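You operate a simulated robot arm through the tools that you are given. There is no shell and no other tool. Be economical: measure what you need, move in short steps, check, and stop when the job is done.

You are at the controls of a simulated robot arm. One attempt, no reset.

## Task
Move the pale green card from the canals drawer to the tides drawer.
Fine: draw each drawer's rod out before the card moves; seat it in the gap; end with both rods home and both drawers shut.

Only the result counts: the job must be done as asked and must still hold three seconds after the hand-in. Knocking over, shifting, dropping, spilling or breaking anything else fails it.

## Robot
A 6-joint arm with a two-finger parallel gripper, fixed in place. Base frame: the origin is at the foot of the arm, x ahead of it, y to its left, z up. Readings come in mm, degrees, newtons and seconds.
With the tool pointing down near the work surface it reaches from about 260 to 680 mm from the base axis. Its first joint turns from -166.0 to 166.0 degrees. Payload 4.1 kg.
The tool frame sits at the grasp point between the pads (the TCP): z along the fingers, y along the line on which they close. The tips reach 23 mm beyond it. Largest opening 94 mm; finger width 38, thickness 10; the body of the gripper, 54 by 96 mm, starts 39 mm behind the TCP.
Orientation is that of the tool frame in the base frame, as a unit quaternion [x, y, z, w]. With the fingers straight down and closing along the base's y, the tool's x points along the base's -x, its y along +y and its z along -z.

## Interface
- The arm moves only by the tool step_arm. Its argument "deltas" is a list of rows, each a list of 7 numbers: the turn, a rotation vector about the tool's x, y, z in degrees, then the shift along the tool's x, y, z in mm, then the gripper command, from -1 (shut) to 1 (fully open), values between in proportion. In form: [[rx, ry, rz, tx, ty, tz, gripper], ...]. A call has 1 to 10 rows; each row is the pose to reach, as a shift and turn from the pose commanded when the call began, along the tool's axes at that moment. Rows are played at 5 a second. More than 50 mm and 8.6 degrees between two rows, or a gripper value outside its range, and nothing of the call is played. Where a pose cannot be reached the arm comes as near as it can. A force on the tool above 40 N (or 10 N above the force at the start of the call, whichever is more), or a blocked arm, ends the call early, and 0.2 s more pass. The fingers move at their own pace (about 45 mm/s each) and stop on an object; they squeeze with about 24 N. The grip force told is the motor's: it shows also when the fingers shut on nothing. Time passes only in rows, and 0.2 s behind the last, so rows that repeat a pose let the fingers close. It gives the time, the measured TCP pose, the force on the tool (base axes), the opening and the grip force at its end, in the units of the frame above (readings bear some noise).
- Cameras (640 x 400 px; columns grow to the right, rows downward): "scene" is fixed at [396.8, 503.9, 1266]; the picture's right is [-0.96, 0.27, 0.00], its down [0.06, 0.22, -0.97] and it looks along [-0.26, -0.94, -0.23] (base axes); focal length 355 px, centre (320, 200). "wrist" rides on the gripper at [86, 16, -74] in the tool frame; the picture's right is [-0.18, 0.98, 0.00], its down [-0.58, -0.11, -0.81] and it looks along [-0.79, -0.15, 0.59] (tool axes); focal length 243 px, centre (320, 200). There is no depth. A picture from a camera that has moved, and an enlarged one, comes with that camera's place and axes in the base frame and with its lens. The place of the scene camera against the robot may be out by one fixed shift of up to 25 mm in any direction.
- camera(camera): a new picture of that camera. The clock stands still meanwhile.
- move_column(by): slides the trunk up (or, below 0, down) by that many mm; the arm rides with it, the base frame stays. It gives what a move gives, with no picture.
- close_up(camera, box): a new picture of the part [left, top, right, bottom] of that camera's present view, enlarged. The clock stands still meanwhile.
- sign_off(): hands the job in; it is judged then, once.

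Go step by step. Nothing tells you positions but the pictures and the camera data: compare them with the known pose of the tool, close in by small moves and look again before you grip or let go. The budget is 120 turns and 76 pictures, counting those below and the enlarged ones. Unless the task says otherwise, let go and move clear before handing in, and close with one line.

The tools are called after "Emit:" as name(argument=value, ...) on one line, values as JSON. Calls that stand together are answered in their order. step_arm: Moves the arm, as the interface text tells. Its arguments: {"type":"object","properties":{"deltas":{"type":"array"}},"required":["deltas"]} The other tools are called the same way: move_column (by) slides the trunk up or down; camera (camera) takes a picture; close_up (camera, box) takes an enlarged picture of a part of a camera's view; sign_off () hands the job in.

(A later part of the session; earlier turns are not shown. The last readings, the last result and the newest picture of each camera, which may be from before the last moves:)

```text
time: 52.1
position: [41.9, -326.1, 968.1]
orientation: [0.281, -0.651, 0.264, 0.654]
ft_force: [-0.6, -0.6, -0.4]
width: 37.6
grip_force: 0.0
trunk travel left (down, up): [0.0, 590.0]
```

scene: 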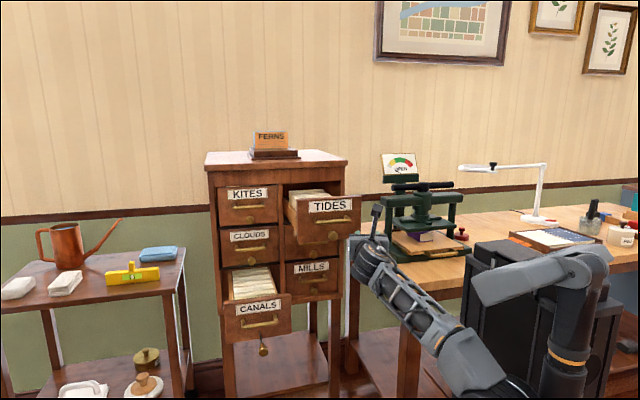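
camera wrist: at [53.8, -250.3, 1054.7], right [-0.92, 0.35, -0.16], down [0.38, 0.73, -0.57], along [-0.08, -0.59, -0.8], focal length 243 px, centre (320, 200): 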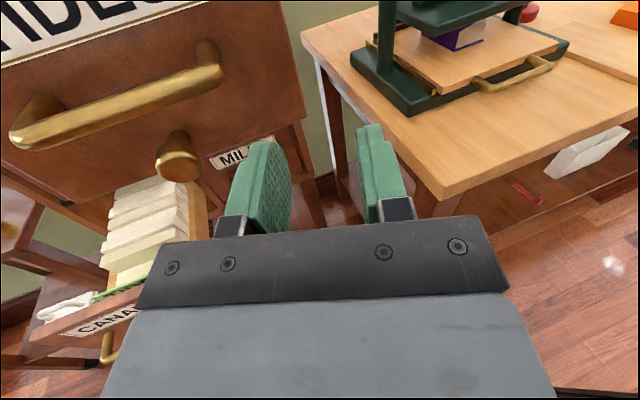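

That freed it. Now shift +x in front of the knob while rolling so the fingers close vertically.

Emit:
step_arm(deltas=[[0, 0, 8, 0, -8, -8, -0.2], [0, 0, 16, 0, -16, -16, -0.2], [0, 0, 24, 0, -24, -24, -0.2], [0, 0, 32, 0, -32, -32, -0.2], [0, 0, 40, 0, -40, -40, -0.2], [0, 0, 48, 0, -48, -48, -0.2], [0, 0, 56, 0, -56, -56, -0.2], [0, 0, 64, 0, -64, -64, -0.2], [0, 0, 72, 0, -72, -71, -0.2], [0, 0, 80, 0, -78, -77, -0.2]])

```text
time: 54.3
position: [152.6, -325.5, 966.5]
orientation: [0.203, 0.679, -0.624, -0.329]
ft_force: [0.6, 0.3, -0.6]
width: 37.6
grip_force: 0.0
trunk travel left (down, up): [0.0, 590.0]
```

Emit:
step_arm(deltas=[[0, 0, 5, 0, 0, 0, -0.2], [0, 0, 11, 0, 0, 0, -0.2]])

Emit:
step_arm(deltas=[[0, -5, 0, 1, 1, 1, -0.2], [0, -10, 0, 2, 1, 2, -0.2], [0, -15, 0, 3.5, 1, 3.5, -0.2]])

Emit:
camera(camera="wrist")

```text
time: 54.9
position: [152.3, -323.6, 966.6]
orientation: [0.267, 0.657, -0.652, -0.269]
ft_force: [0.1, -0.4, 1.5]
width: 37.5
grip_force: 0.0
trunk travel left (down, up): [0.0, 590.0]
```

```text
time: 55.7
position: [147.4, -324.0, 964.2]
orientation: [0.178, 0.687, -0.68, -0.181]
ft_force: [0.4, -0.3, 0.1]
width: 37.6
grip_force: 0.0
trunk travel left (down, up): [0.0, 590.0]
```

```text
37 pictures are left
camera wrist: at [109.2, -216.2, 947.9], right [0.16, -0.08, -0.98], down [0.9, 0.42, 0.11], along [0.4, -0.91, 0.14], focal length 243 px, centre (320, 200)
```

wrist: 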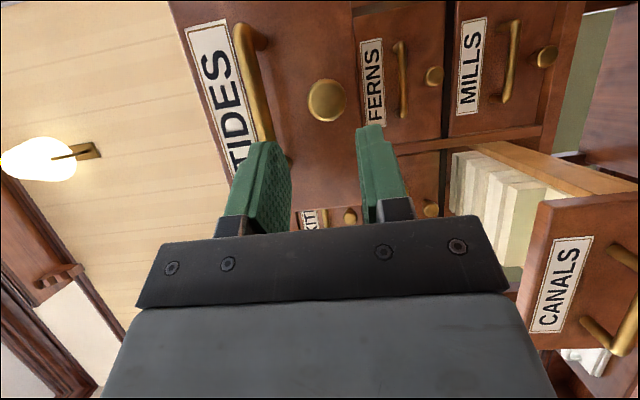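

Knob lined up ahead, ~3.5 mm lower. Advance 68 mm and grip.

Emit:
step_arm(deltas=[[0, 0, 0, 0, 3.5, 20, -0.2], [0, 0, 0, 0, 3.5, 40, -0.2], [0, 0, 0, 0, 3.5, 56, -0.2], [0, 0, 0, 0, 3.5, 69, -0.2], [0, 0, 0, 0, 3.5, 69, -1], [0, 0, 0, 0, 3.5, 69, -1], [0, 0, 0, 0, 3.5, 69, -1]])

Emit:
camera(camera="wrist")

```text
time: 57.3
position: [113.5, -384.1, 960.4]
orientation: [0.179, 0.688, -0.68, -0.182]
ft_force: [-1.6, 2.5, -14.0]
width: 25.4
grip_force: 45.1
trunk travel left (down, up): [0.0, 590.0]
```

```text
36 pictures are left
camera wrist: at [74.8, -275.9, 943.8], right [0.16, -0.08, -0.98], down [0.9, 0.41, 0.11], along [0.4, -0.91, 0.14], focal length 243 px, centre (320, 200)
```

wrist: 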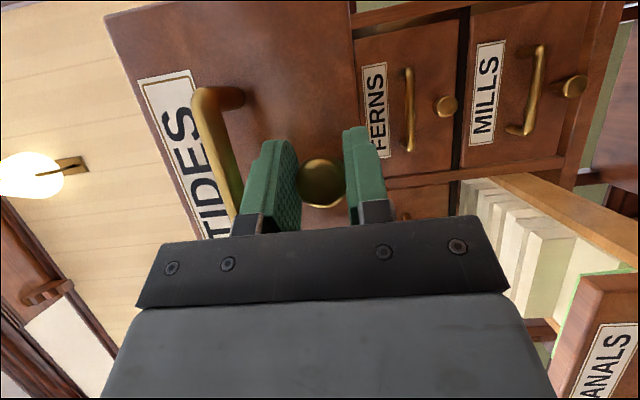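

Gripped. Draw the rod straight out along +y.

Emit:
step_arm(deltas=[[0, 0, 0, 5, 1.5, -8.8, -1], [0, 0, 0, 10, 1.5, -17.6, -1], [0, 0, 0, 15, 1.5, -26.4, -1], [0, 0, 0, 20, 1.5, -35.2, -1], [0, 0, 0, 25, 1.5, -44, -1], [0, 0, 0, 30, 1.5, -52.8, -1], [0, 0, 0, 32.5, 1.5, -57.2, -1]])

Emit:
camera(camera="wrist")

```text
time: 58.9
position: [112.8, -321.5, 960.1]
orientation: [0.177, 0.688, -0.68, -0.181]
ft_force: [5.2, -28.8, 5.3]
width: 25.6
grip_force: 45.3
trunk travel left (down, up): [0.0, 590.0]
```

```text
35 pictures are left
camera wrist: at [74.1, -212.9, 943.8], right [0.16, -0.08, -0.98], down [0.9, 0.42, 0.11], along [0.4, -0.91, 0.14], focal length 243 px, centre (320, 200)
```

wrist: 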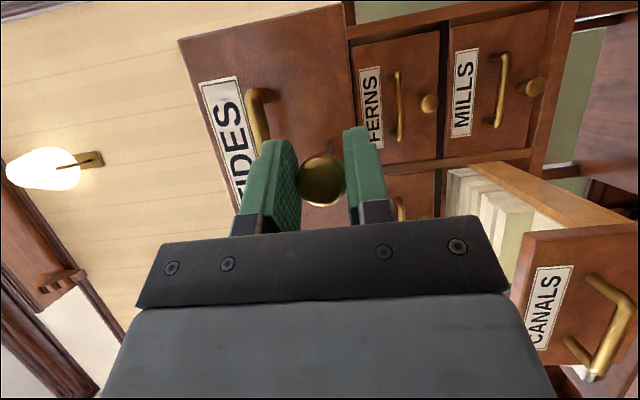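

Tides rod is at its stop as well. Release, retreat, then rise while turning the tool to point down.

Emit:
step_arm(deltas=[[0, 0, 0, 0, 0, 2, -0.2], [0, 0, 0, 0, 0, 2, -0.2], [0, 0, 0, 0, 0, -25, -0.2], [0, 0, 0, 0, 0, -60, -0.2], [0, 0, 0, 0, -40, -60, -0.2], [0, 0, 0, 0, -80, -60, -0.2], [0, 0, 0, 0, -120, -60, -0.2], [0, 0, 0, 0, -160, -60, -0.2]])

Emit:
step_arm(deltas=[[-8, 0, 0, 0, 0, 8, 0], [-16, 0, 0, 0, 0, 16, 0], [-24, 0, 0, 0, 0, 24, 0], [-32, 0, 0, 0, 0, 32, 0], [-40, 0, 0, 0, 0, 40, 0], [-48, 0, 0, 0, 0, 48, 0], [-56, 0, 0, 0, 0, 56, 0], [-64, 0, 0, 0, 0, 64, 0], [-72, 0, 0, 0, 0, 72, 0], [-80, 0, 0, 0, 0, 80, 0]])

```text
time: 60.7
position: [142.8, -267.0, 1120.9]
orientation: [0.179, 0.687, -0.681, -0.181]
ft_force: [1.2, 0.2, -0.2]
width: 37.5
grip_force: 0.0
trunk travel left (down, up): [0.0, 590.0]
```

```text
time: 62.9
position: [81.4, -297.0, 929.2]
orientation: [0.253, 0.962, -0.096, -0.027]
ft_force: [-0.3, -0.4, -0.8]
width: 46.9
grip_force: 0.1
out of reach, approached as far as the arm can: row 3, 4, 5, 6, 7, 8, 9, 10
trunk travel left (down, up): [0.0, 590.0]
```

It was too high for a downward tool and settled lower. Check for contact before moving.

Emit:
camera(camera="wrist")

Emit:
camera(camera="scene")

```text
34 pictures are left
camera wrist: at [21.4, -227.7, 998.5], right [0.63, 0.75, -0.19], down [0.53, -0.24, 0.81], along [0.56, -0.62, -0.55], focal length 243 px, centre (320, 200)
```

wrist: 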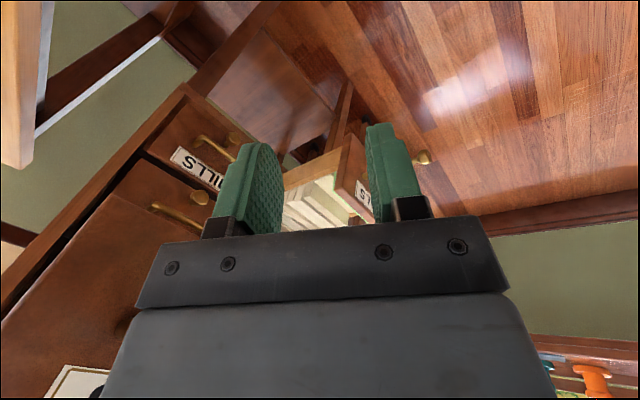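

```text
33 pictures are left
```

scene: 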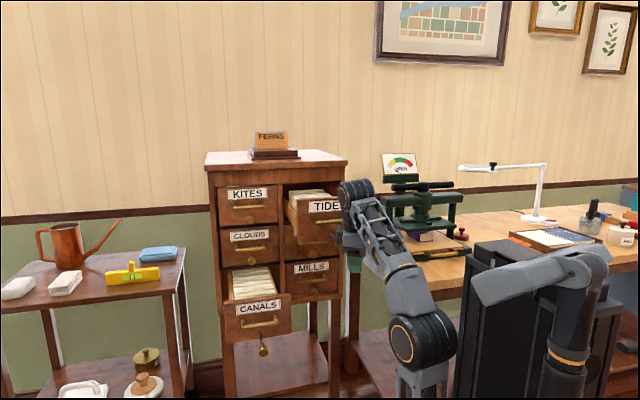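

No contact force. Lift straight up with the trunk to get clear, which also gives room for a downward tool.

Emit:
move_column(by=250)

Emit:
camera(camera="wrist")

```text
time: 65.5
position: [82.7, -296.8, 1181.6]
orientation: [0.253, 0.962, -0.095, -0.027]
ft_force: [0.9, -1.2, -0.4]
width: 47.0
grip_force: 0.1
trunk travel left (down, up): [-250.0, 340.0]
```

```text
32 pictures are left
camera wrist: at [21.6, -227.5, 1248.9], right [0.63, 0.75, -0.2], down [0.53, -0.24, 0.81], along [0.56, -0.62, -0.55], focal length 243 px, centre (320, 200)
```

wrist: 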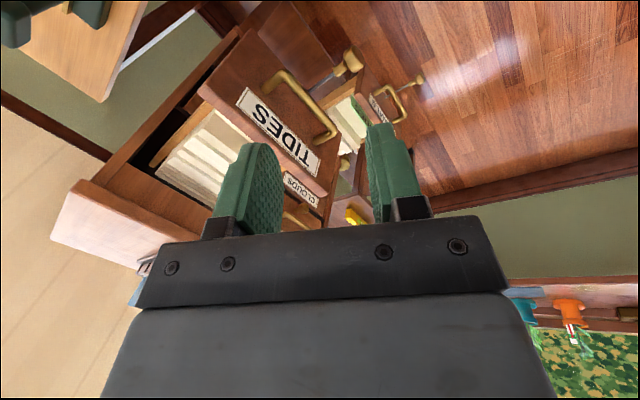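

Rods remain drawn. Straighten the tool vertical and move out above the tides drawer.

Emit:
step_arm(deltas=[[-3.8, 0, 0, -27, -27, 5, 0], [-7.6, 0, 0, -54, -54, 10, 0], [-11.3, 0, 0, -81, -81, 15, 0], [-11.3, 0, 0, -108, -109, 21, 0]])

Emit:
step_arm(deltas=[[0, 0, -7.4, 0, 0, 0, 0], [0, 0, -14.8, 0, 0, 0, 0], [0, 0, -22.1, 0, 0, 0, 0], [0, 0, -29.5, 0, 0, 0, 0]])

Emit:
camera(camera="wrist")

```text
time: 66.5
position: [114.9, -405.1, 1109.7]
orientation: [0.255, 0.967, -0.002, -0.002]
ft_force: [-0.7, 0.2, -0.2]
width: 47.2
grip_force: 0.1
out of reach, approached as far as the arm can: row 1, 2, 3, 4
trunk travel left (down, up): [-250.0, 340.0]
```

```text
time: 67.5
position: [113.8, -404.1, 1109.3]
orientation: [-0.002, 1.0, 0.0, -0.003]
ft_force: [-0.2, -0.6, -0.3]
width: 46.8
grip_force: 0.1
trunk travel left (down, up): [-250.0, 340.0]
```

```text
31 pictures are left
camera wrist: at [27.4, -387.4, 1183.5], right [0.18, 0.98, 0.0], down [0.59, -0.11, 0.8], along [0.79, -0.15, -0.59], focal length 243 px, centre (320, 200)
```

wrist: 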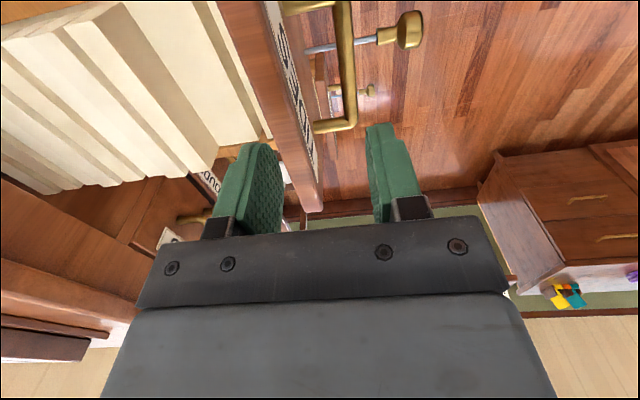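

Emit:
move_column(by=80)

Emit:
close_up(camera="wrist", box=[0, 0, 320, 200])

```text
time: 68.7
position: [114.5, -402.8, 1190.9]
orientation: [-0.001, 1.0, 0.0, -0.001]
ft_force: [-0.3, 0.4, -1.0]
width: 47.1
grip_force: 0.0
trunk travel left (down, up): [-330.0, 260.0]
```

```text
2.00 times, centred on (160, 100) of wrist
camera zoom: at [27.5, -387.3, 1263.5], right [0.18, 0.98, 0.0], down [0.58, -0.11, 0.8], along [0.79, -0.15, -0.59], focal length 485 px, centre (640, 400)
```

zoom: 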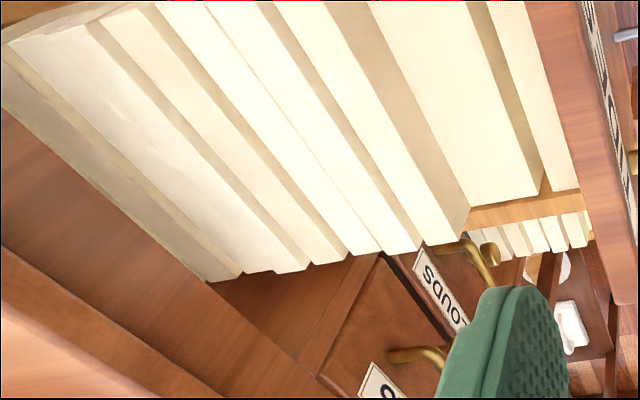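

Tides has a front slab, then a gap, then a wide low pack – same layout as canals. Move over the gap line to measure it.

Emit:
step_arm(deltas=[[0, 0, 0, 0, -28, 20, 0], [0, 0, 0, 0, -56, 30, 0], [0, 0, 0, 0, -84, 40, 0]])

Emit:
camera(camera="wrist")

Emit:
close_up(camera="wrist", box=[190, 0, 390, 125])

```text
time: 69.5
position: [112.3, -484.9, 1143.3]
orientation: [-0.002, 1.0, -0.002, -0.002]
ft_force: [0.3, 0.3, -0.9]
width: 46.9
grip_force: 0.0
out of reach, approached as far as the arm can: row 3
trunk travel left (down, up): [-330.0, 260.0]
```

```text
29 pictures are left
camera wrist: at [25.6, -467.8, 1217.0], right [0.18, 0.98, 0.0], down [0.58, -0.11, 0.8], along [0.79, -0.15, -0.59], focal length 243 px, centre (320, 200)
```

wrist: 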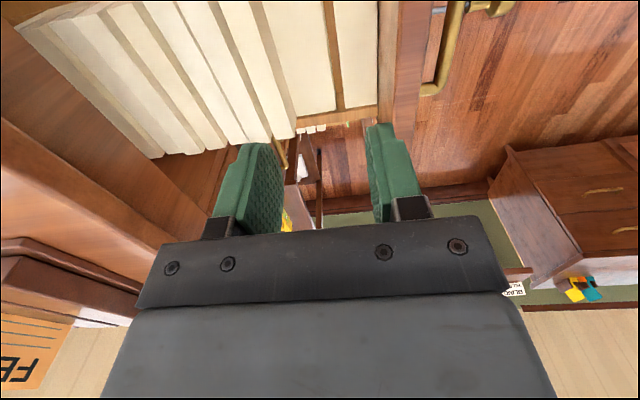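

```text
3.20 times, centred on (290, 62) of wrist
camera zoom: at [25.6, -467.8, 1217.0], right [0.18, 0.98, 0.0], down [0.58, -0.11, 0.8], along [0.79, -0.15, -0.59], focal length 776 px, centre (416, 640)
```

zoom: 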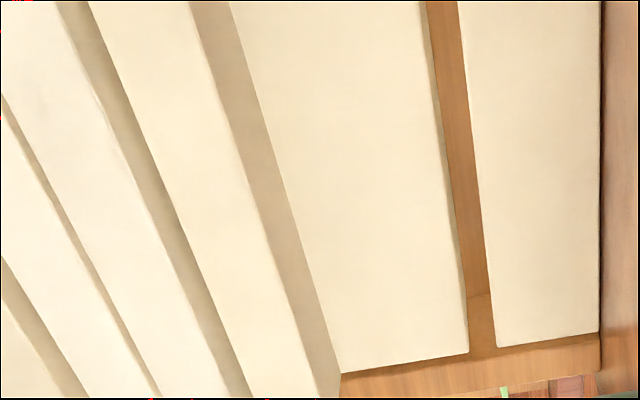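

Tides gap measured: y from −478 to −470, slab tops z≈988, centre x≈113; the analogous card in canals should stand at y≈−474, top z≈738. Now go above the canals card.

Emit:
step_arm(deltas=[[0, 0, 0, -40, 2, 5, 0], [0, 0, 0, -80, 4, 10, 0], [0, 0, 0, -120, 6, 20, 0], [0, 0, 0, -160, 8, 35, 0], [0, 0, 0, -190, 10, 70, 0], [0, 0, 0, -212, 11, 110, 0], [0, 0, 0, -212, 11, 158, 0], [0, 0, 0, -212, 11, 206, 0], [0, 0, 0, -212, 11, 254, 0], [0, 0, 0, -212, 11, 300, 0]])

Emit:
camera(camera="wrist")

```text
time: 71.7
position: [324.2, -472.8, 844.5]
orientation: [0.0, 1.0, 0.0, -0.002]
ft_force: [0.0, -0.6, -0.6]
width: 47.1
grip_force: 0.0
trunk travel left (down, up): [-330.0, 260.0]
```

```text
27 pictures are left
camera wrist: at [239.2, -456.4, 917.4], right [0.18, 0.98, 0.0], down [0.58, -0.11, 0.8], along [0.79, -0.15, -0.59], focal length 243 px, centre (320, 200)
```

wrist: 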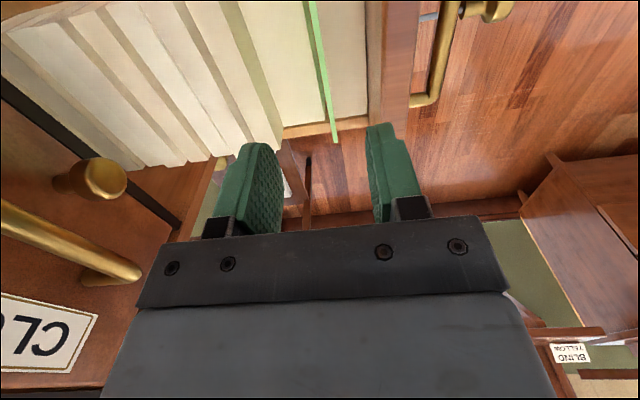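

Emit:
close_up(camera="wrist", box=[230, 0, 430, 150])

```text
2.67 times, centred on (330, 75) of wrist
camera zoom: at [239.2, -456.4, 917.4], right [0.18, 0.98, 0.0], down [0.58, -0.11, 0.8], along [0.79, -0.15, -0.59], focal length 647 px, centre (293, 533)
```

zoom: 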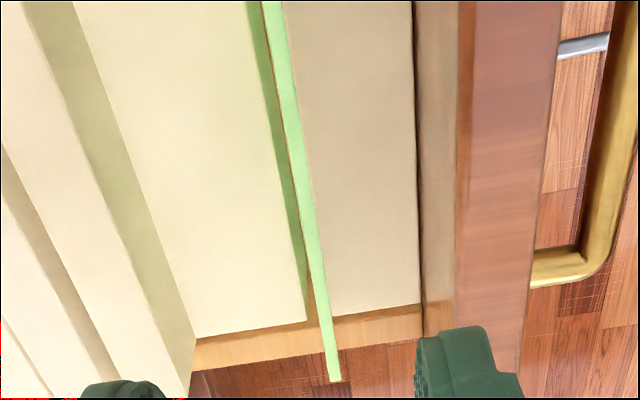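

Card plane at y≈−470, top z≈745; the drawer front's inner face is at y≈−436, so I use a narrow opening and stay with the gripper body above the front's top edge. Descend part way and check.

Emit:
step_arm(deltas=[[0, 0, 0, 0, 2.8, 10, -0.36], [0, 0, 0, 0, 2.8, 30, -0.36], [0, 0, 0, 0, 2.8, 50, -0.36], [0, 0, 0, 0, 2.8, 66, -0.36]])

Emit:
camera(camera="wrist")

```text
time: 72.7
position: [324.4, -468.8, 778.6]
orientation: [-0.002, 1.0, 0.0, -0.002]
ft_force: [0.1, -0.7, 0.3]
width: 30.0
grip_force: 0.1
trunk travel left (down, up): [-330.0, 260.0]
```

```text
25 pictures are left
camera wrist: at [238.0, -452.6, 851.5], right [0.18, 0.98, 0.0], down [0.58, -0.11, 0.8], along [0.79, -0.15, -0.59], focal length 243 px, centre (320, 200)
```

wrist: 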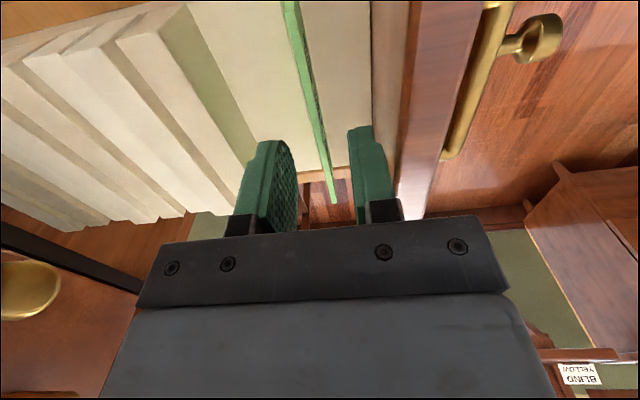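

Centred. Descend slowly to z≈748.

Emit:
step_arm(deltas=[[0, 0, 0, 0, 0, 8, -0.36], [0, 0, 0, 0, 0, 16, -0.36], [0, 0, 0, 0, 0, 23, -0.36], [0, 0, 0, 0, 0, 29, -0.36]])

Emit:
camera(camera="wrist")

```text
time: 73.7
position: [323.2, -469.0, 748.6]
orientation: [-0.001, 1.0, -0.001, -0.002]
ft_force: [0.3, -0.5, 0.0]
width: 30.0
grip_force: 0.1
trunk travel left (down, up): [-330.0, 260.0]
```

```text
24 pictures are left
camera wrist: at [237.4, -452.4, 821.4], right [0.18, 0.98, 0.0], down [0.58, -0.11, 0.8], along [0.79, -0.15, -0.59], focal length 243 px, centre (320, 200)
```

wrist: 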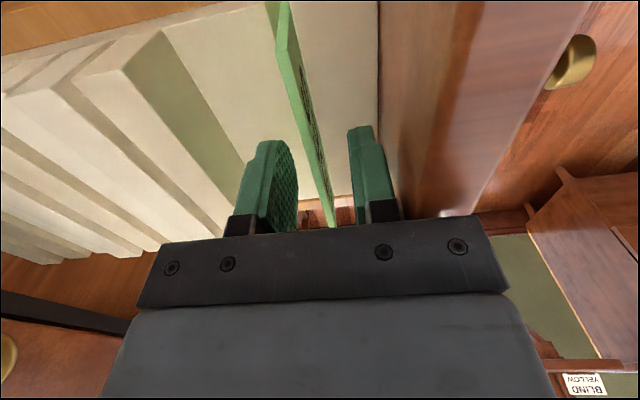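

The card sits between the pads with ~20 mm engaged. Close and take a tiny lift check.

Emit:
step_arm(deltas=[[0, 0, 0, 0, 0, 0, -1], [0, 0, 0, 0, 0, 0, -1], [0, 0, 0, 0, 0, 0, -1], [0, 0, 0, 0, 0, 0, -1]])

Emit:
step_arm(deltas=[[0, 0, 0, 0, 0, -8, -1], [0, 0, 0, 0, 0, -16, -1], [0, 0, 0, 0, 0, -24, -1]])

Emit:
camera(camera="wrist")

```text
time: 74.7
position: [324.0, -470.1, 748.8]
orientation: [0.0, 1.0, -0.001, -0.002]
ft_force: [-1.4, -12.4, 0.1]
width: 2.8
grip_force: 24.2
trunk travel left (down, up): [-330.0, 260.0]
```

```text
time: 75.5
position: [323.8, -468.0, 772.5]
orientation: [-0.001, 1.0, 0.0, -0.001]
ft_force: [0.8, -7.4, -1.9]
width: 3.3
grip_force: 24.3
trunk travel left (down, up): [-330.0, 260.0]
```

```text
23 pictures are left
camera wrist: at [238.1, -452.6, 846.0], right [0.18, 0.98, 0.0], down [0.58, -0.11, 0.8], along [0.79, -0.15, -0.59], focal length 243 px, centre (320, 200)
```

wrist: 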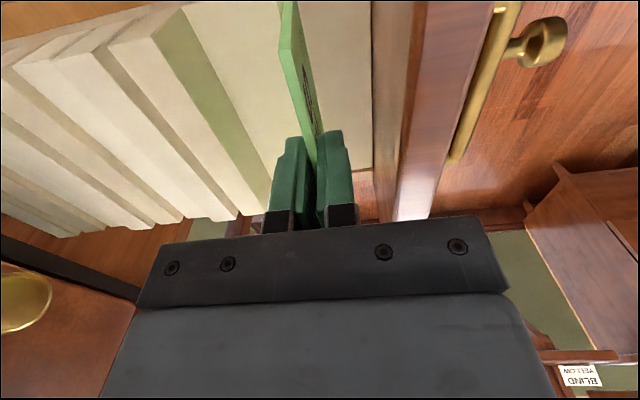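

Card is held (3 mm) and rising freely. Ease the side load, lift it clear of the canals drawer and shift +x slightly so the camera clears the open tides drawer.

Emit:
step_arm(deltas=[[0, 0, 0, 0, -1.5, -15, -1], [0, 0, 0, 0, -1.5, -35, -1], [0, 0, 0, 0, -1.5, -60, -1], [0, 0, 0, 0, -1.5, -85, -1], [0, 0, 0, 0, -1.5, -110, -1], [0, 0, 0, 0, -1.5, -125, -1], [0, 0, 0, -15, -1.5, -130, -1], [0, 0, 0, -30, -1.5, -130, -1]])

Emit:
move_column(by=180)

Emit:
camera(camera="scene")

```text
time: 77.3
position: [354.8, -469.4, 903.2]
orientation: [0.0, 1.0, 0.0, -0.004]
ft_force: [0.4, -0.2, 0.0]
width: 2.9
grip_force: 24.4
trunk travel left (down, up): [-330.0, 260.0]
```

```text
time: 79.3
position: [354.7, -470.1, 1081.3]
orientation: [-0.001, 1.0, -0.001, -0.002]
ft_force: [-0.7, -0.3, 0.6]
width: 2.8
grip_force: 24.1
trunk travel left (down, up): [-510.0, 80.0]
```

```text
22 pictures are left
```

scene: 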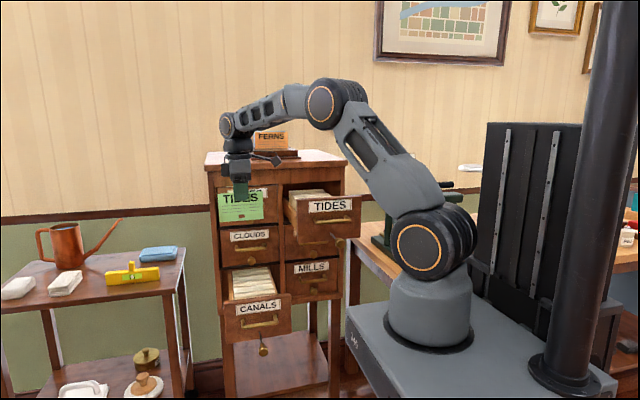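

Card hangs upright. Rise to clear the tides front, then traverse to above the tides gap.

Emit:
step_arm(deltas=[[0, 0, 0, 0, 0, -30, -1], [0, 0, 0, 0, 0, -60, -1], [0, 0, 0, 0, 0, -95, -1], [0, 0, 0, 40, -1, -95, -1], [0, 0, 0, 80, -2, -95, -1], [0, 0, 0, 120, -3, -95, -1], [0, 0, 0, 160, -4, -95, -1], [0, 0, 0, 200, -4, -95, -1], [0, 0, 0, 230, -4, -95, -1], [0, 0, 0, 243.7, -4, -95, -1]])

Emit:
camera(camera="wrist")

```text
time: 81.5
position: [110.7, -473.3, 1177.5]
orientation: [-0.001, 1.0, 0.0, -0.002]
ft_force: [0.1, -0.1, -0.4]
width: 2.6
grip_force: 24.2
trunk travel left (down, up): [-510.0, 80.0]
```

```text
21 pictures are left
camera wrist: at [25.0, -457.5, 1251.9], right [0.18, 0.98, 0.0], down [0.58, -0.11, 0.8], along [0.79, -0.15, -0.59], focal length 243 px, centre (320, 200)
```

wrist: 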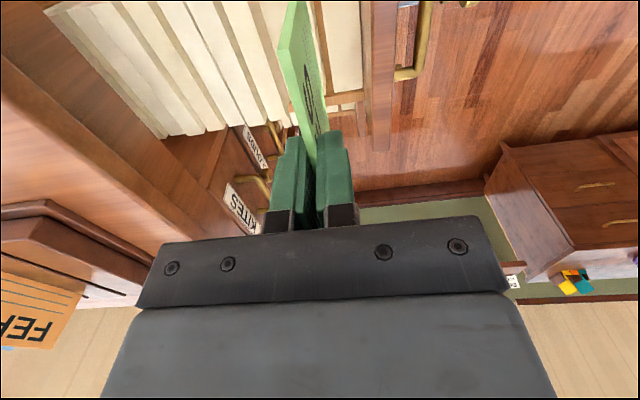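

Lined up over the gap. Descend until the card's lower edge is just above the packs and look.

Emit:
step_arm(deltas=[[0, 0, 0, 0, -0.5, 25, -1], [0, 0, 0, 0, -0.5, 50, -1], [0, 0, 0, 0, -0.5, 75, -1], [0, 0, 0, 0, -0.5, 92, -1]])

Emit:
close_up(camera="wrist", box=[230, 0, 430, 150])

```text
time: 82.5
position: [110.1, -474.0, 1087.2]
orientation: [0.0, 1.0, -0.001, -0.002]
ft_force: [-0.3, 0.7, -0.1]
width: 2.7
grip_force: 24.0
trunk travel left (down, up): [-510.0, 80.0]
```

```text
2.67 times, centred on (330, 75) of wrist
camera zoom: at [23.8, -457.4, 1160.0], right [0.18, 0.98, 0.0], down [0.58, -0.11, 0.8], along [0.79, -0.15, -0.59], focal length 647 px, centre (293, 533)
```

zoom: 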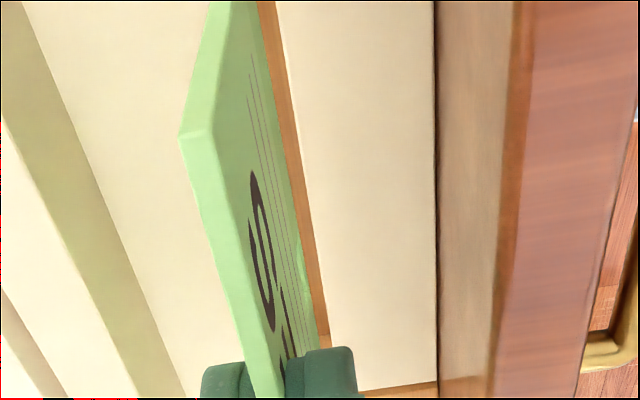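

Card's lower edge is centred over the gap. Lower it in small guarded steps.

Emit:
step_arm(deltas=[[0, 0, 0, 0, 0, 7, -1], [0, 0, 0, 0, 0, 14, -1], [0, 0, 0, 0, 0, 21, -1], [0, 0, 0, 0, 0, 28, -1], [0, 0, 0, 0, 0, 33, -1]])

Emit:
close_up(camera="wrist", box=[230, 0, 430, 150])

```text
time: 83.7
position: [110.0, -475.3, 1053.1]
orientation: [-0.001, 1.0, 0.001, -0.002]
ft_force: [0.1, 0.3, 0.2]
width: 2.4
grip_force: 24.2
trunk travel left (down, up): [-510.0, 80.0]
```

```text
2.67 times, centred on (330, 75) of wrist
camera zoom: at [24.4, -458.8, 1126.3], right [0.18, 0.98, 0.0], down [0.58, -0.11, 0.8], along [0.79, -0.15, -0.59], focal length 647 px, centre (293, 533)
```

zoom: 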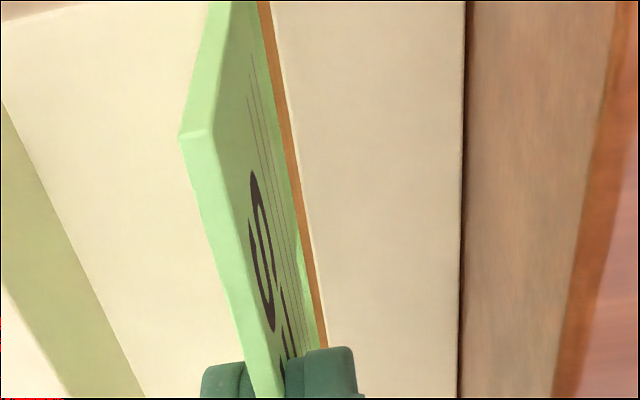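

No contact; the edge is entering the gap. Continue to seat.

Emit:
step_arm(deltas=[[0, 0, 0, 0, 0, 6, -1], [0, 0, 0, 0, 0, 12, -1], [0, 0, 0, 0, 0, 18, -1], [0, 0, 0, 0, 0, 23, -1]])

Emit:
camera(camera="wrist")

```text
time: 84.7
position: [110.5, -476.1, 1030.0]
orientation: [-0.001, 1.0, 0.001, -0.002]
ft_force: [-1.3, 0.0, -0.4]
width: 2.7
grip_force: 23.9
trunk travel left (down, up): [-510.0, 80.0]
```

```text
18 pictures are left
camera wrist: at [24.6, -458.6, 1103.2], right [0.18, 0.98, 0.0], down [0.58, -0.11, 0.8], along [0.79, -0.15, -0.59], focal length 243 px, centre (320, 200)
```

wrist: 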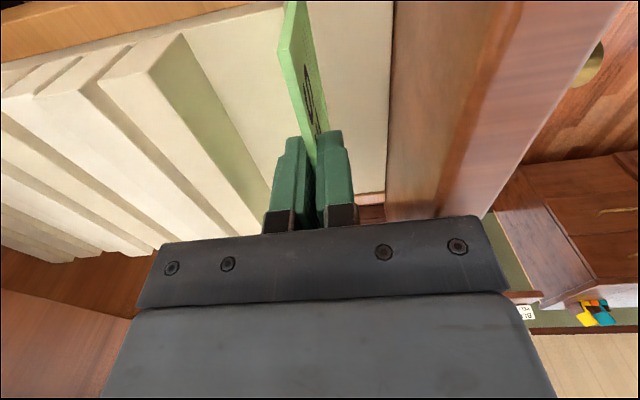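

Nearly down. Feel for the floor with small steps.

Emit:
step_arm(deltas=[[0, 0, 0, 0, 0.8, 2, -1], [0, 0, 0, 0, 0.8, 4, -1]])

Emit:
step_arm(deltas=[[0, 0, 0, 0, 0, 1.5, -1], [0, 0, 0, 0, 0, 3, -1]])

Emit:
close_up(camera="wrist", box=[230, 0, 430, 150])

```text
time: 85.3
position: [110.5, -473.6, 1028.5]
orientation: [-0.001, 1.0, -0.002, -0.002]
ft_force: [0.8, 0.9, 14.8]
width: 2.6
grip_force: 23.7
trunk travel left (down, up): [-510.0, 80.0]
```

```text
time: 85.9
position: [110.5, -472.9, 1025.2]
orientation: [-0.001, 1.0, -0.001, -0.002]
ft_force: [3.0, -3.7, 24.7]
width: 3.0
grip_force: 24.6
trunk travel left (down, up): [-510.0, 80.0]
```

```text
2.67 times, centred on (330, 75) of wrist
camera zoom: at [24.1, -456.4, 1097.5], right [0.18, 0.98, 0.0], down [0.58, -0.1, 0.8], along [0.79, -0.15, -0.59], focal length 647 px, centre (293, 533)
```

zoom: 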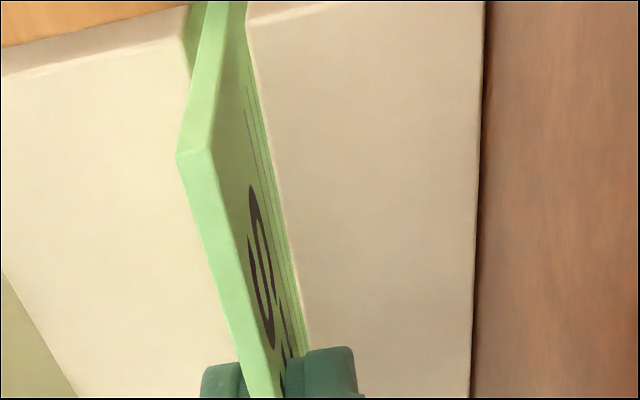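

Firm floor contact at z≈1027, matching the expected seat. Relieve, release and rise.

Emit:
step_arm(deltas=[[0, 0, 0, 0, 0, -2, -1], [0, 0, 0, 0, 0, -2, -0.7], [0, 0, 0, 0, 0, -2, -0.4], [0, 0, 0, 0, 0, -2, -0.4], [0, 0, 0, 0, 0, -20, -0.4], [0, 0, 0, 0, 0, -50, -0.4], [0, 0, 0, 0, 0, -90, -0.4]])

Emit:
camera(camera="wrist")

Emit:
close_up(camera="wrist", box=[230, 0, 430, 150])

```text
time: 87.5
position: [111.0, -471.4, 1113.9]
orientation: [-0.002, 1.0, 0.0, -0.002]
ft_force: [0.7, 0.3, -0.1]
width: 28.2
grip_force: 0.1
trunk travel left (down, up): [-510.0, 80.0]
```

```text
16 pictures are left
camera wrist: at [25.7, -455.3, 1187.3], right [0.18, 0.98, 0.0], down [0.58, -0.11, 0.8], along [0.79, -0.15, -0.59], focal length 243 px, centre (320, 200)
```

wrist: 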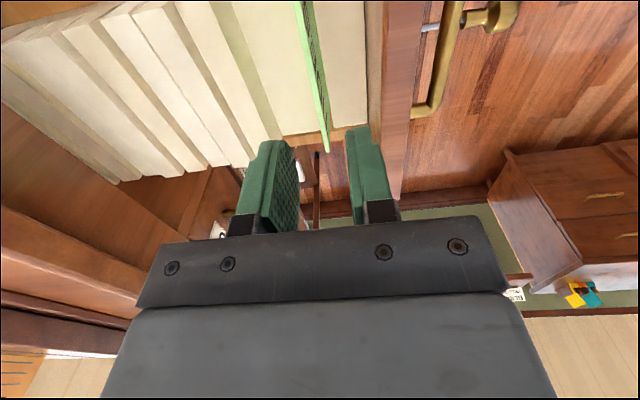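

```text
2.67 times, centred on (330, 75) of wrist
camera zoom: at [25.7, -455.3, 1187.3], right [0.18, 0.98, 0.0], down [0.58, -0.11, 0.8], along [0.79, -0.15, -0.59], focal length 647 px, centre (293, 533)
```

zoom: 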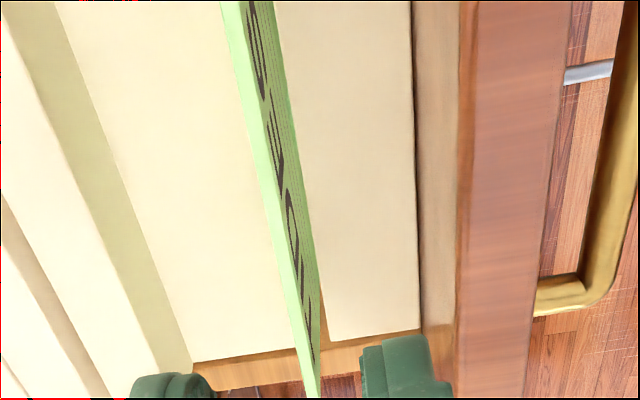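

The card stands in the tides gap. Next: put the tides rod home. Move out in front, turning the tool back to horizontal.

Emit:
step_arm(deltas=[[0, 0, 0, 0, 40, -15, -0.2], [0, 0, 0, -20, 75, -15, -0.2], [8, 0, 0, -52, 105, -15, -0.2], [16, 0, 0, -90, 125, -15, -0.2], [24, 0, 0, -132, 141, -15, -0.2], [32, 0, 0, -175, 141, -15, -0.2], [40, 0, 0, -219, 141, -15, -0.2], [48, 0, 0, -219, 141, -15, -0.2], [56, 0, 0, -219, 141, -15, -0.2], [64, 0, 0, -219, 141, -15, -0.2]])

Emit:
step_arm(deltas=[[8, 0, 0, 0, 0, 0, -0.2], [16, 0, 0, 0, 0, 0, -0.2], [26, 0, 0, 0, 0, 0, -0.2]])

```text
time: 89.7
position: [331.5, -332.7, 1128.2]
orientation: [-0.002, 0.848, -0.53, -0.001]
ft_force: [-0.4, -0.1, -0.5]
width: 37.7
grip_force: 0.1
trunk travel left (down, up): [-510.0, 80.0]
```

```text
refused: row 3 steps farther than a row can; nothing moved
```

Emit:
step_arm(deltas=[[7, 0, 0, 0, 0, 0, -0.2], [14, 0, 0, 0, 0, 0, -0.2], [20, 0, 0, 0, 0, 0, -0.2], [26, 0, 0, 0, 0, 0, -0.2]])

Emit:
step_arm(deltas=[[0, 7.5, 0, 0, 0, 0, -0.2], [0, 15, 0, 0, 0, 0, -0.2], [0, 22.5, 0, 0, 0, 0, -0.2], [0, 30, 0, 0, 0, 0, -0.2]])

Emit:
move_column(by=-250)

```text
time: 90.7
position: [330.4, -331.4, 1127.6]
orientation: [0.002, -0.707, 0.708, 0.001]
ft_force: [-0.1, 0.5, 0.5]
width: 37.6
grip_force: 0.1
trunk travel left (down, up): [-510.0, 80.0]
```

```text
time: 91.7
position: [330.7, -332.3, 1127.3]
orientation: [-0.181, -0.683, 0.683, 0.186]
ft_force: [0.3, 0.2, 0.3]
width: 37.7
grip_force: 0.1
trunk travel left (down, up): [-510.0, 80.0]
```

```text
time: 94.3
position: [330.4, -331.7, 876.8]
orientation: [0.181, 0.683, -0.683, -0.184]
ft_force: [0.4, -0.1, 0.8]
width: 37.8
grip_force: 0.1
trunk travel left (down, up): [-260.0, 330.0]
```

Emit:
step_arm(deltas=[[0, 0, 0, 0, -45, 0, -0.2], [0, 0, 0, 0, -90, 0, -0.2], [0, 0, 0, 0, -135, 0, -0.2], [0, 0, 0, 0, -180, 0, -0.2], [0, 0, 0, 0, -225, 0, -0.2], [0, 0, 0, 0, -270, 0, -0.2], [0, 0, 0, 0, -300, 0, -0.2]])

Emit:
move_column(by=-240)

```text
time: 95.9
position: [333.0, -334.0, 1178.9]
orientation: [-0.181, -0.683, 0.683, 0.184]
ft_force: [0.4, -0.5, 0.4]
width: 37.7
grip_force: 0.0
trunk travel left (down, up): [-260.0, 330.0]
```

```text
time: 98.4
position: [332.4, -333.0, 938.5]
orientation: [-0.181, -0.683, 0.683, 0.185]
ft_force: [-0.4, 0.8, -0.1]
width: 37.8
grip_force: 0.0
trunk travel left (down, up): [-20.0, 570.0]
```

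Now approach the tides knob's standoff from the front.

Emit:
step_arm(deltas=[[0, 0, 0, 16, -11, -28, -0.2], [0, 0, 0, 32, -21, -55, -0.2], [0, 0, 0, 70, -21, -33, -0.2], [0, 0, 0, 108, -21, -11, -0.2], [0, 0, 0, 146, -21, 11, -0.2], [0, 0, 0, 175, -21, 27, -0.2], [0, 0, 0, 196, -21, 39, -0.2]])

Emit:
camera(camera="wrist")

```text
time: 100.0
position: [142.9, -269.6, 961.9]
orientation: [-0.181, -0.683, 0.683, 0.183]
ft_force: [1.6, 0.2, 0.1]
width: 37.7
grip_force: 0.1
trunk travel left (down, up): [-20.0, 570.0]
```

```text
14 pictures are left
camera wrist: at [105.4, -161.1, 943.2], right [0.16, -0.09, -0.98], down [0.91, 0.41, 0.1], along [0.39, -0.91, 0.15], focal length 243 px, centre (320, 200)
```

wrist: 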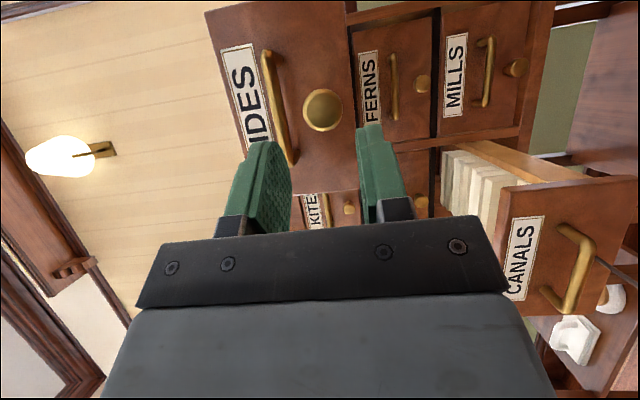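

Aligned. Advance 60, grip the knob and push the rod home (−y ≈ 62 mm).

Emit:
step_arm(deltas=[[0, 0, 0, 0, 1, 30, -0.2], [0, 0, 0, 0, 1, 60, -0.2], [0, 0, 0, 0, 1, 60, -1], [0, 0, 0, 0, 1, 60, -1], [0, 0, 0, 0, 1, 60, -1]])

Emit:
step_arm(deltas=[[0, 0, 0, -5, 0, 8.7, -1], [0, 0, 0, -10, 0, 17.3, -1], [0, 0, 0, -15, 0, 26, -1], [0, 0, 0, -20, 0, 34.6, -1], [0, 0, 0, -25, 0, 43.3, -1], [0, 0, 0, -29, 0, 50.2, -1], [0, 0, 0, -31, 0, 53.7, -1]])

Emit:
camera(camera="wrist")

```text
time: 101.2
position: [111.8, -320.1, 960.1]
orientation: [-0.181, -0.682, 0.684, 0.183]
ft_force: [-0.5, -6.8, 13.5]
width: 25.2
grip_force: 44.6
trunk travel left (down, up): [-20.0, 570.0]
```

```text
time: 102.8
position: [113.1, -382.5, 959.5]
orientation: [-0.182, -0.681, 0.685, 0.185]
ft_force: [-3.9, 2.4, 15.9]
width: 25.5
grip_force: 45.1
trunk travel left (down, up): [-20.0, 570.0]
```

```text
13 pictures are left
camera wrist: at [74.9, -274.4, 942.1], right [0.16, -0.09, -0.98], down [0.91, 0.41, 0.11], along [0.39, -0.91, 0.15], focal length 243 px, centre (320, 200)
```

wrist: 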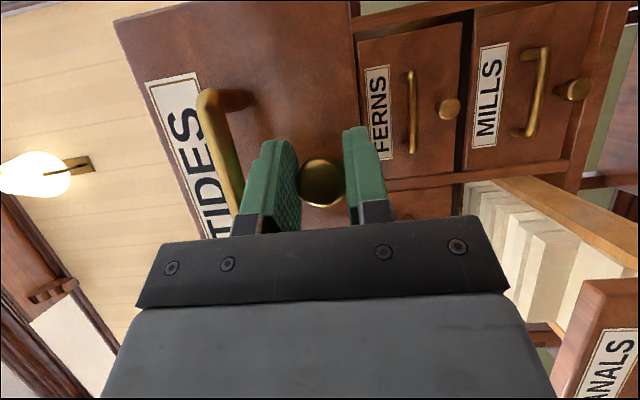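

The rod is essentially home. Keep pushing through the knob: this bottoms the rod and slides the tides drawer shut.

Emit:
step_arm(deltas=[[0, 0, 0, -6, -1, 10.4, -1], [0, 0, 0, -12, -1, 20.8, -1], [0, 0, 0, -18, -1, 31.2, -1], [0, 0, 0, -24, -1, 41.6, -1], [0, 0, 0, -30, -1, 52, -1], [0, 0, 0, -36, -1, 62.4, -1], [0, 0, 0, -42, -1, 72.7, -1], [0, 0, 0, -48, -1, 83.1, -1], [0, 0, 0, -54, -1, 93.5, -1], [0, 0, 0, -60, -1, 103.9, -1]])

Emit:
camera(camera="wrist")

```text
time: 105.0
position: [111.6, -503.1, 961.1]
orientation: [-0.181, -0.683, 0.683, 0.184]
ft_force: [-5.5, -0.1, -3.1]
width: 25.4
grip_force: 45.2
trunk travel left (down, up): [-20.0, 570.0]
```

```text
12 pictures are left
camera wrist: at [74.8, -394.2, 942.5], right [0.16, -0.09, -0.98], down [0.91, 0.41, 0.11], along [0.39, -0.91, 0.15], focal length 243 px, centre (320, 200)
```

wrist: 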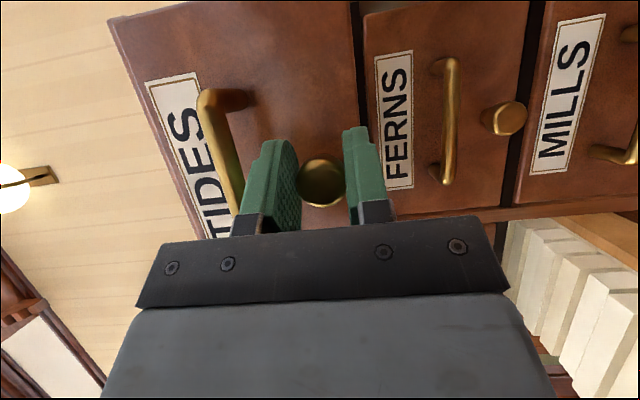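

Sliding shut nicely. Continue to the stop.

Emit:
step_arm(deltas=[[0, 0, 0, -6, 0, 10.4, -1], [0, 0, 0, -12, 0, 20.8, -1], [0, 0, 0, -18, 0, 31.2, -1], [0, 0, 0, -24, 0, 41.6, -1], [0, 0, 0, -30, 0, 52, -1], [0, 0, 0, -36, 0, 62.4, -1], [0, 0, 0, -42, 0, 72.7, -1], [0, 0, 0, -48, 0, 83.1, -1], [0, 0, 0, -51.5, 0, 89.2, -1], [0, 0, 0, -55, 0, 95.3, -1]])

Emit:
camera(camera="wrist")

```text
time: 107.1
position: [114.1, -607.1, 959.7]
orientation: [0.183, 0.684, -0.682, -0.183]
ft_force: [1.0, 15.5, -6.1]
width: 25.5
grip_force: 45.2
trunk travel left (down, up): [-20.0, 570.0]
stopped in row 10: the force on the tool passed its limit (the readings are from after the stop); the commanded pose is now the measured one
```

```text
11 pictures are left
camera wrist: at [76.9, -498.9, 942.6], right [0.16, -0.09, -0.98], down [0.91, 0.41, 0.11], along [0.39, -0.91, 0.15], focal length 243 px, centre (320, 200)
```

wrist: 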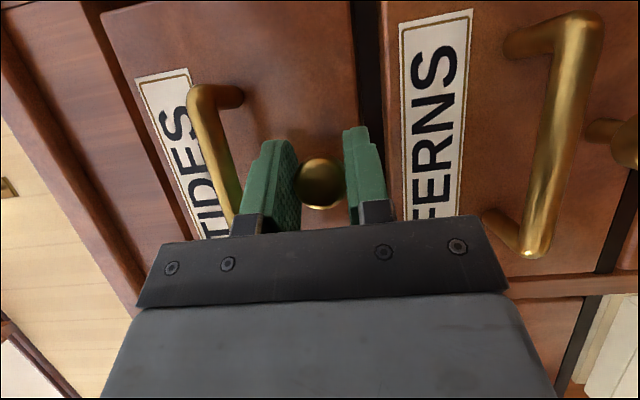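

Tides drawer is shut with the rod in. Release and back away toward the canals rod.

Emit:
step_arm(deltas=[[0, 0, 0, 0, 0, 0, -0.2], [0, 0, 0, 0, 0, 0, -0.2], [0, 0, 0, 0, 0, -40, -0.2], [0, 0, 0, 0, 0, -80, -0.2], [0, 0, 0, 20, 0, -120, -0.2], [0, 0, 0, 30, 0, -165, -0.2], [0, 0, 0, 40, 0, -210, -0.2], [0, 0, 0, 50, 0, -255, -0.2], [0, 0, 0, 40, 0, -300, -0.2], [0, 0, 0, 20, 0, -340, -0.2]])

Emit:
close_up(camera="scene", box=[190, 130, 390, 255])

```text
time: 109.3
position: [267.5, -304.2, 960.0]
orientation: [0.183, 0.683, -0.683, -0.184]
ft_force: [-0.5, -0.2, 0.1]
width: 37.2
grip_force: 0.0
trunk travel left (down, up): [-20.0, 570.0]
```

```text
3.20 times, centred on (290, 192) of scene
camera zoom: at [396.8, 503.9, 1266.0], right [-0.96, 0.27, 0.0], down [0.06, 0.22, -0.97], along [-0.26, -0.94, -0.23], focal length 1137 px, centre (416, 224)
```

zoom: 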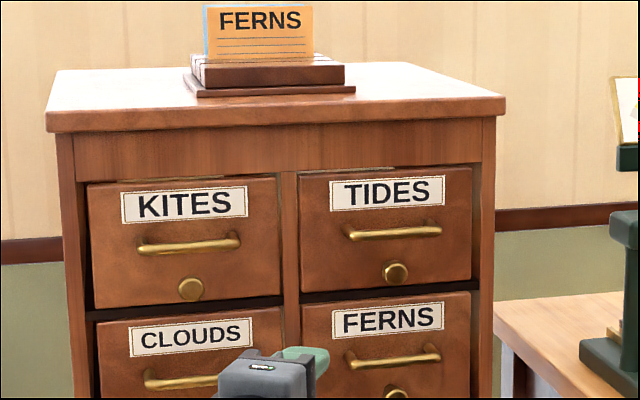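

Tides looks fully shut with its knob home. Now to the canals knob standoff.

Emit:
step_arm(deltas=[[0, 0, 0, -25, 10, -35, -0.2], [0, 0, 0, -58, 30, -65, -0.2], [0, 0, 0, -58, 70, -75, -0.2], [0, 0, 0, -58, 110, -75, -0.2], [0, 0, 0, -58, 155, -75, -0.2], [0, 0, 0, -58, 200, -75, -0.2], [0, 0, 0, -58, 245, -75, -0.2], [0, 0, 0, -58, 275, -75, -0.2]])

Emit:
camera(camera="wrist")

```text
time: 111.1
position: [354.5, -265.5, 686.5]
orientation: [0.184, 0.683, -0.682, -0.184]
ft_force: [0.0, -0.4, -0.3]
width: 37.6
grip_force: 0.1
trunk travel left (down, up): [-20.0, 570.0]
```

```text
9 pictures are left
camera wrist: at [316.0, -158.4, 667.7], right [0.16, -0.09, -0.98], down [0.91, 0.41, 0.11], along [0.39, -0.91, 0.15], focal length 243 px, centre (320, 200)
```

wrist: 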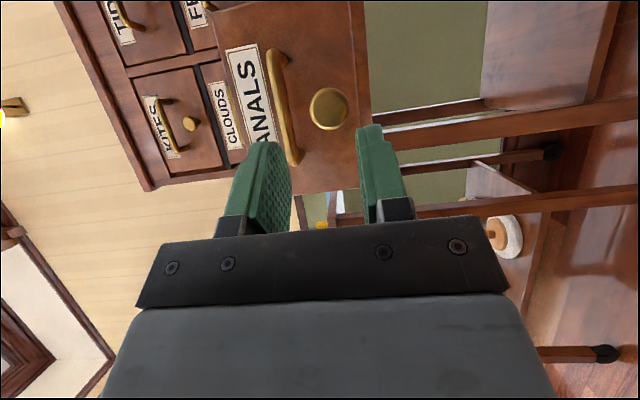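

Knob ~4.5 mm lower than axis. Advance, grip, then push the rod in.

Emit:
step_arm(deltas=[[0, 0, 0, 0, 4.5, 30, -0.2], [0, 0, 0, 0, 4.5, 61, -0.2], [0, 0, 0, 0, 4.5, 61, -1], [0, 0, 0, 0, 4.5, 61, -1], [0, 0, 0, 0, 4.5, 61, -1]])

Emit:
step_arm(deltas=[[0, 0, 0, -5, 0, 8.7, -1], [0, 0, 0, -10, 0, 17.3, -1], [0, 0, 0, -15, 0, 26, -1], [0, 0, 0, -20, 0, 34.6, -1], [0, 0, 0, -25, 0, 43.3, -1], [0, 0, 0, -29, 0, 50.2, -1], [0, 0, 0, -32, 0, 55.4, -1]])

Emit:
camera(camera="wrist")

```text
time: 112.3
position: [325.5, -319.8, 678.5]
orientation: [0.182, 0.684, -0.682, -0.184]
ft_force: [-1.8, -2.0, -1.2]
width: 25.6
grip_force: 44.9
trunk travel left (down, up): [-20.0, 570.0]
```

```text
time: 113.9
position: [324.5, -383.8, 681.1]
orientation: [0.182, 0.683, -0.683, -0.184]
ft_force: [12.6, 3.1, 1.9]
width: 25.5
grip_force: 45.6
trunk travel left (down, up): [-20.0, 570.0]
```

```text
8 pictures are left
camera wrist: at [286.9, -275.8, 662.5], right [0.16, -0.09, -0.98], down [0.91, 0.41, 0.11], along [0.39, -0.91, 0.15], focal length 243 px, centre (320, 200)
```

wrist: 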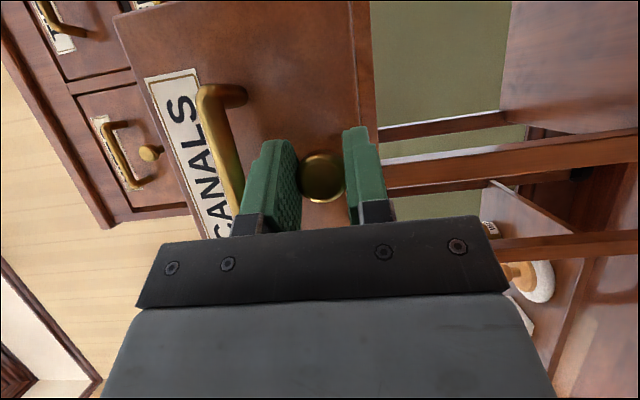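

Rod in. Push on to close the canals drawer.

Emit:
step_arm(deltas=[[0, 0, 0, -7.7, 0, 9.4, -1], [0, 0, 0, -13.7, 0, 19.8, -1], [0, 0, 0, -19.7, 0, 30.2, -1], [0, 0, 0, -25.7, 0, 40.6, -1], [0, 0, 0, -31.7, 0, 51, -1], [0, 0, 0, -37.7, 0, 61.4, -1], [0, 0, 0, -43.7, 0, 71.7, -1], [0, 0, 0, -49.7, 0, 82.1, -1], [0, 0, 0, -55.7, 0, 92.5, -1], [0, 0, 0, -61.7, 0, 102.9, -1]])

Emit:
step_arm(deltas=[[0, 0, 0, -6, 0, 10.4, -1], [0, 0, 0, -12, 0, 20.8, -1], [0, 0, 0, -18, 0, 31.2, -1], [0, 0, 0, -24, 0, 41.6, -1], [0, 0, 0, -30, 0, 52, -1], [0, 0, 0, -36, 0, 62.4, -1], [0, 0, 0, -42, 0, 72.7, -1], [0, 0, 0, -48, 0, 83.1, -1], [0, 0, 0, -51.5, 0, 89.2, -1], [0, 0, 0, -55, 0, 95.3, -1]])

Emit:
camera(camera="wrist")

```text
time: 116.1
position: [324.5, -504.8, 680.4]
orientation: [0.183, 0.683, -0.683, -0.185]
ft_force: [-2.9, -0.4, 6.1]
width: 25.5
grip_force: 44.8
trunk travel left (down, up): [-20.0, 570.0]
```

```text
time: 118.3
position: [328.2, -608.9, 679.9]
orientation: [0.182, 0.684, -0.682, -0.184]
ft_force: [3.1, 31.3, 0.5]
width: 25.4
grip_force: 44.8
trunk travel left (down, up): [-20.0, 570.0]
stopped in row 10: the force on the tool passed its limit (the readings are from after the stop); the commanded pose is now the measured one
```

```text
7 pictures are left
camera wrist: at [290.5, -500.2, 662.6], right [0.16, -0.09, -0.98], down [0.91, 0.41, 0.11], along [0.39, -0.91, 0.15], focal length 243 px, centre (320, 200)
```

wrist: 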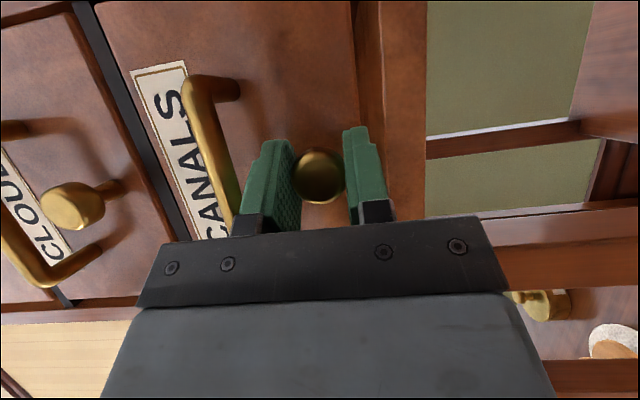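

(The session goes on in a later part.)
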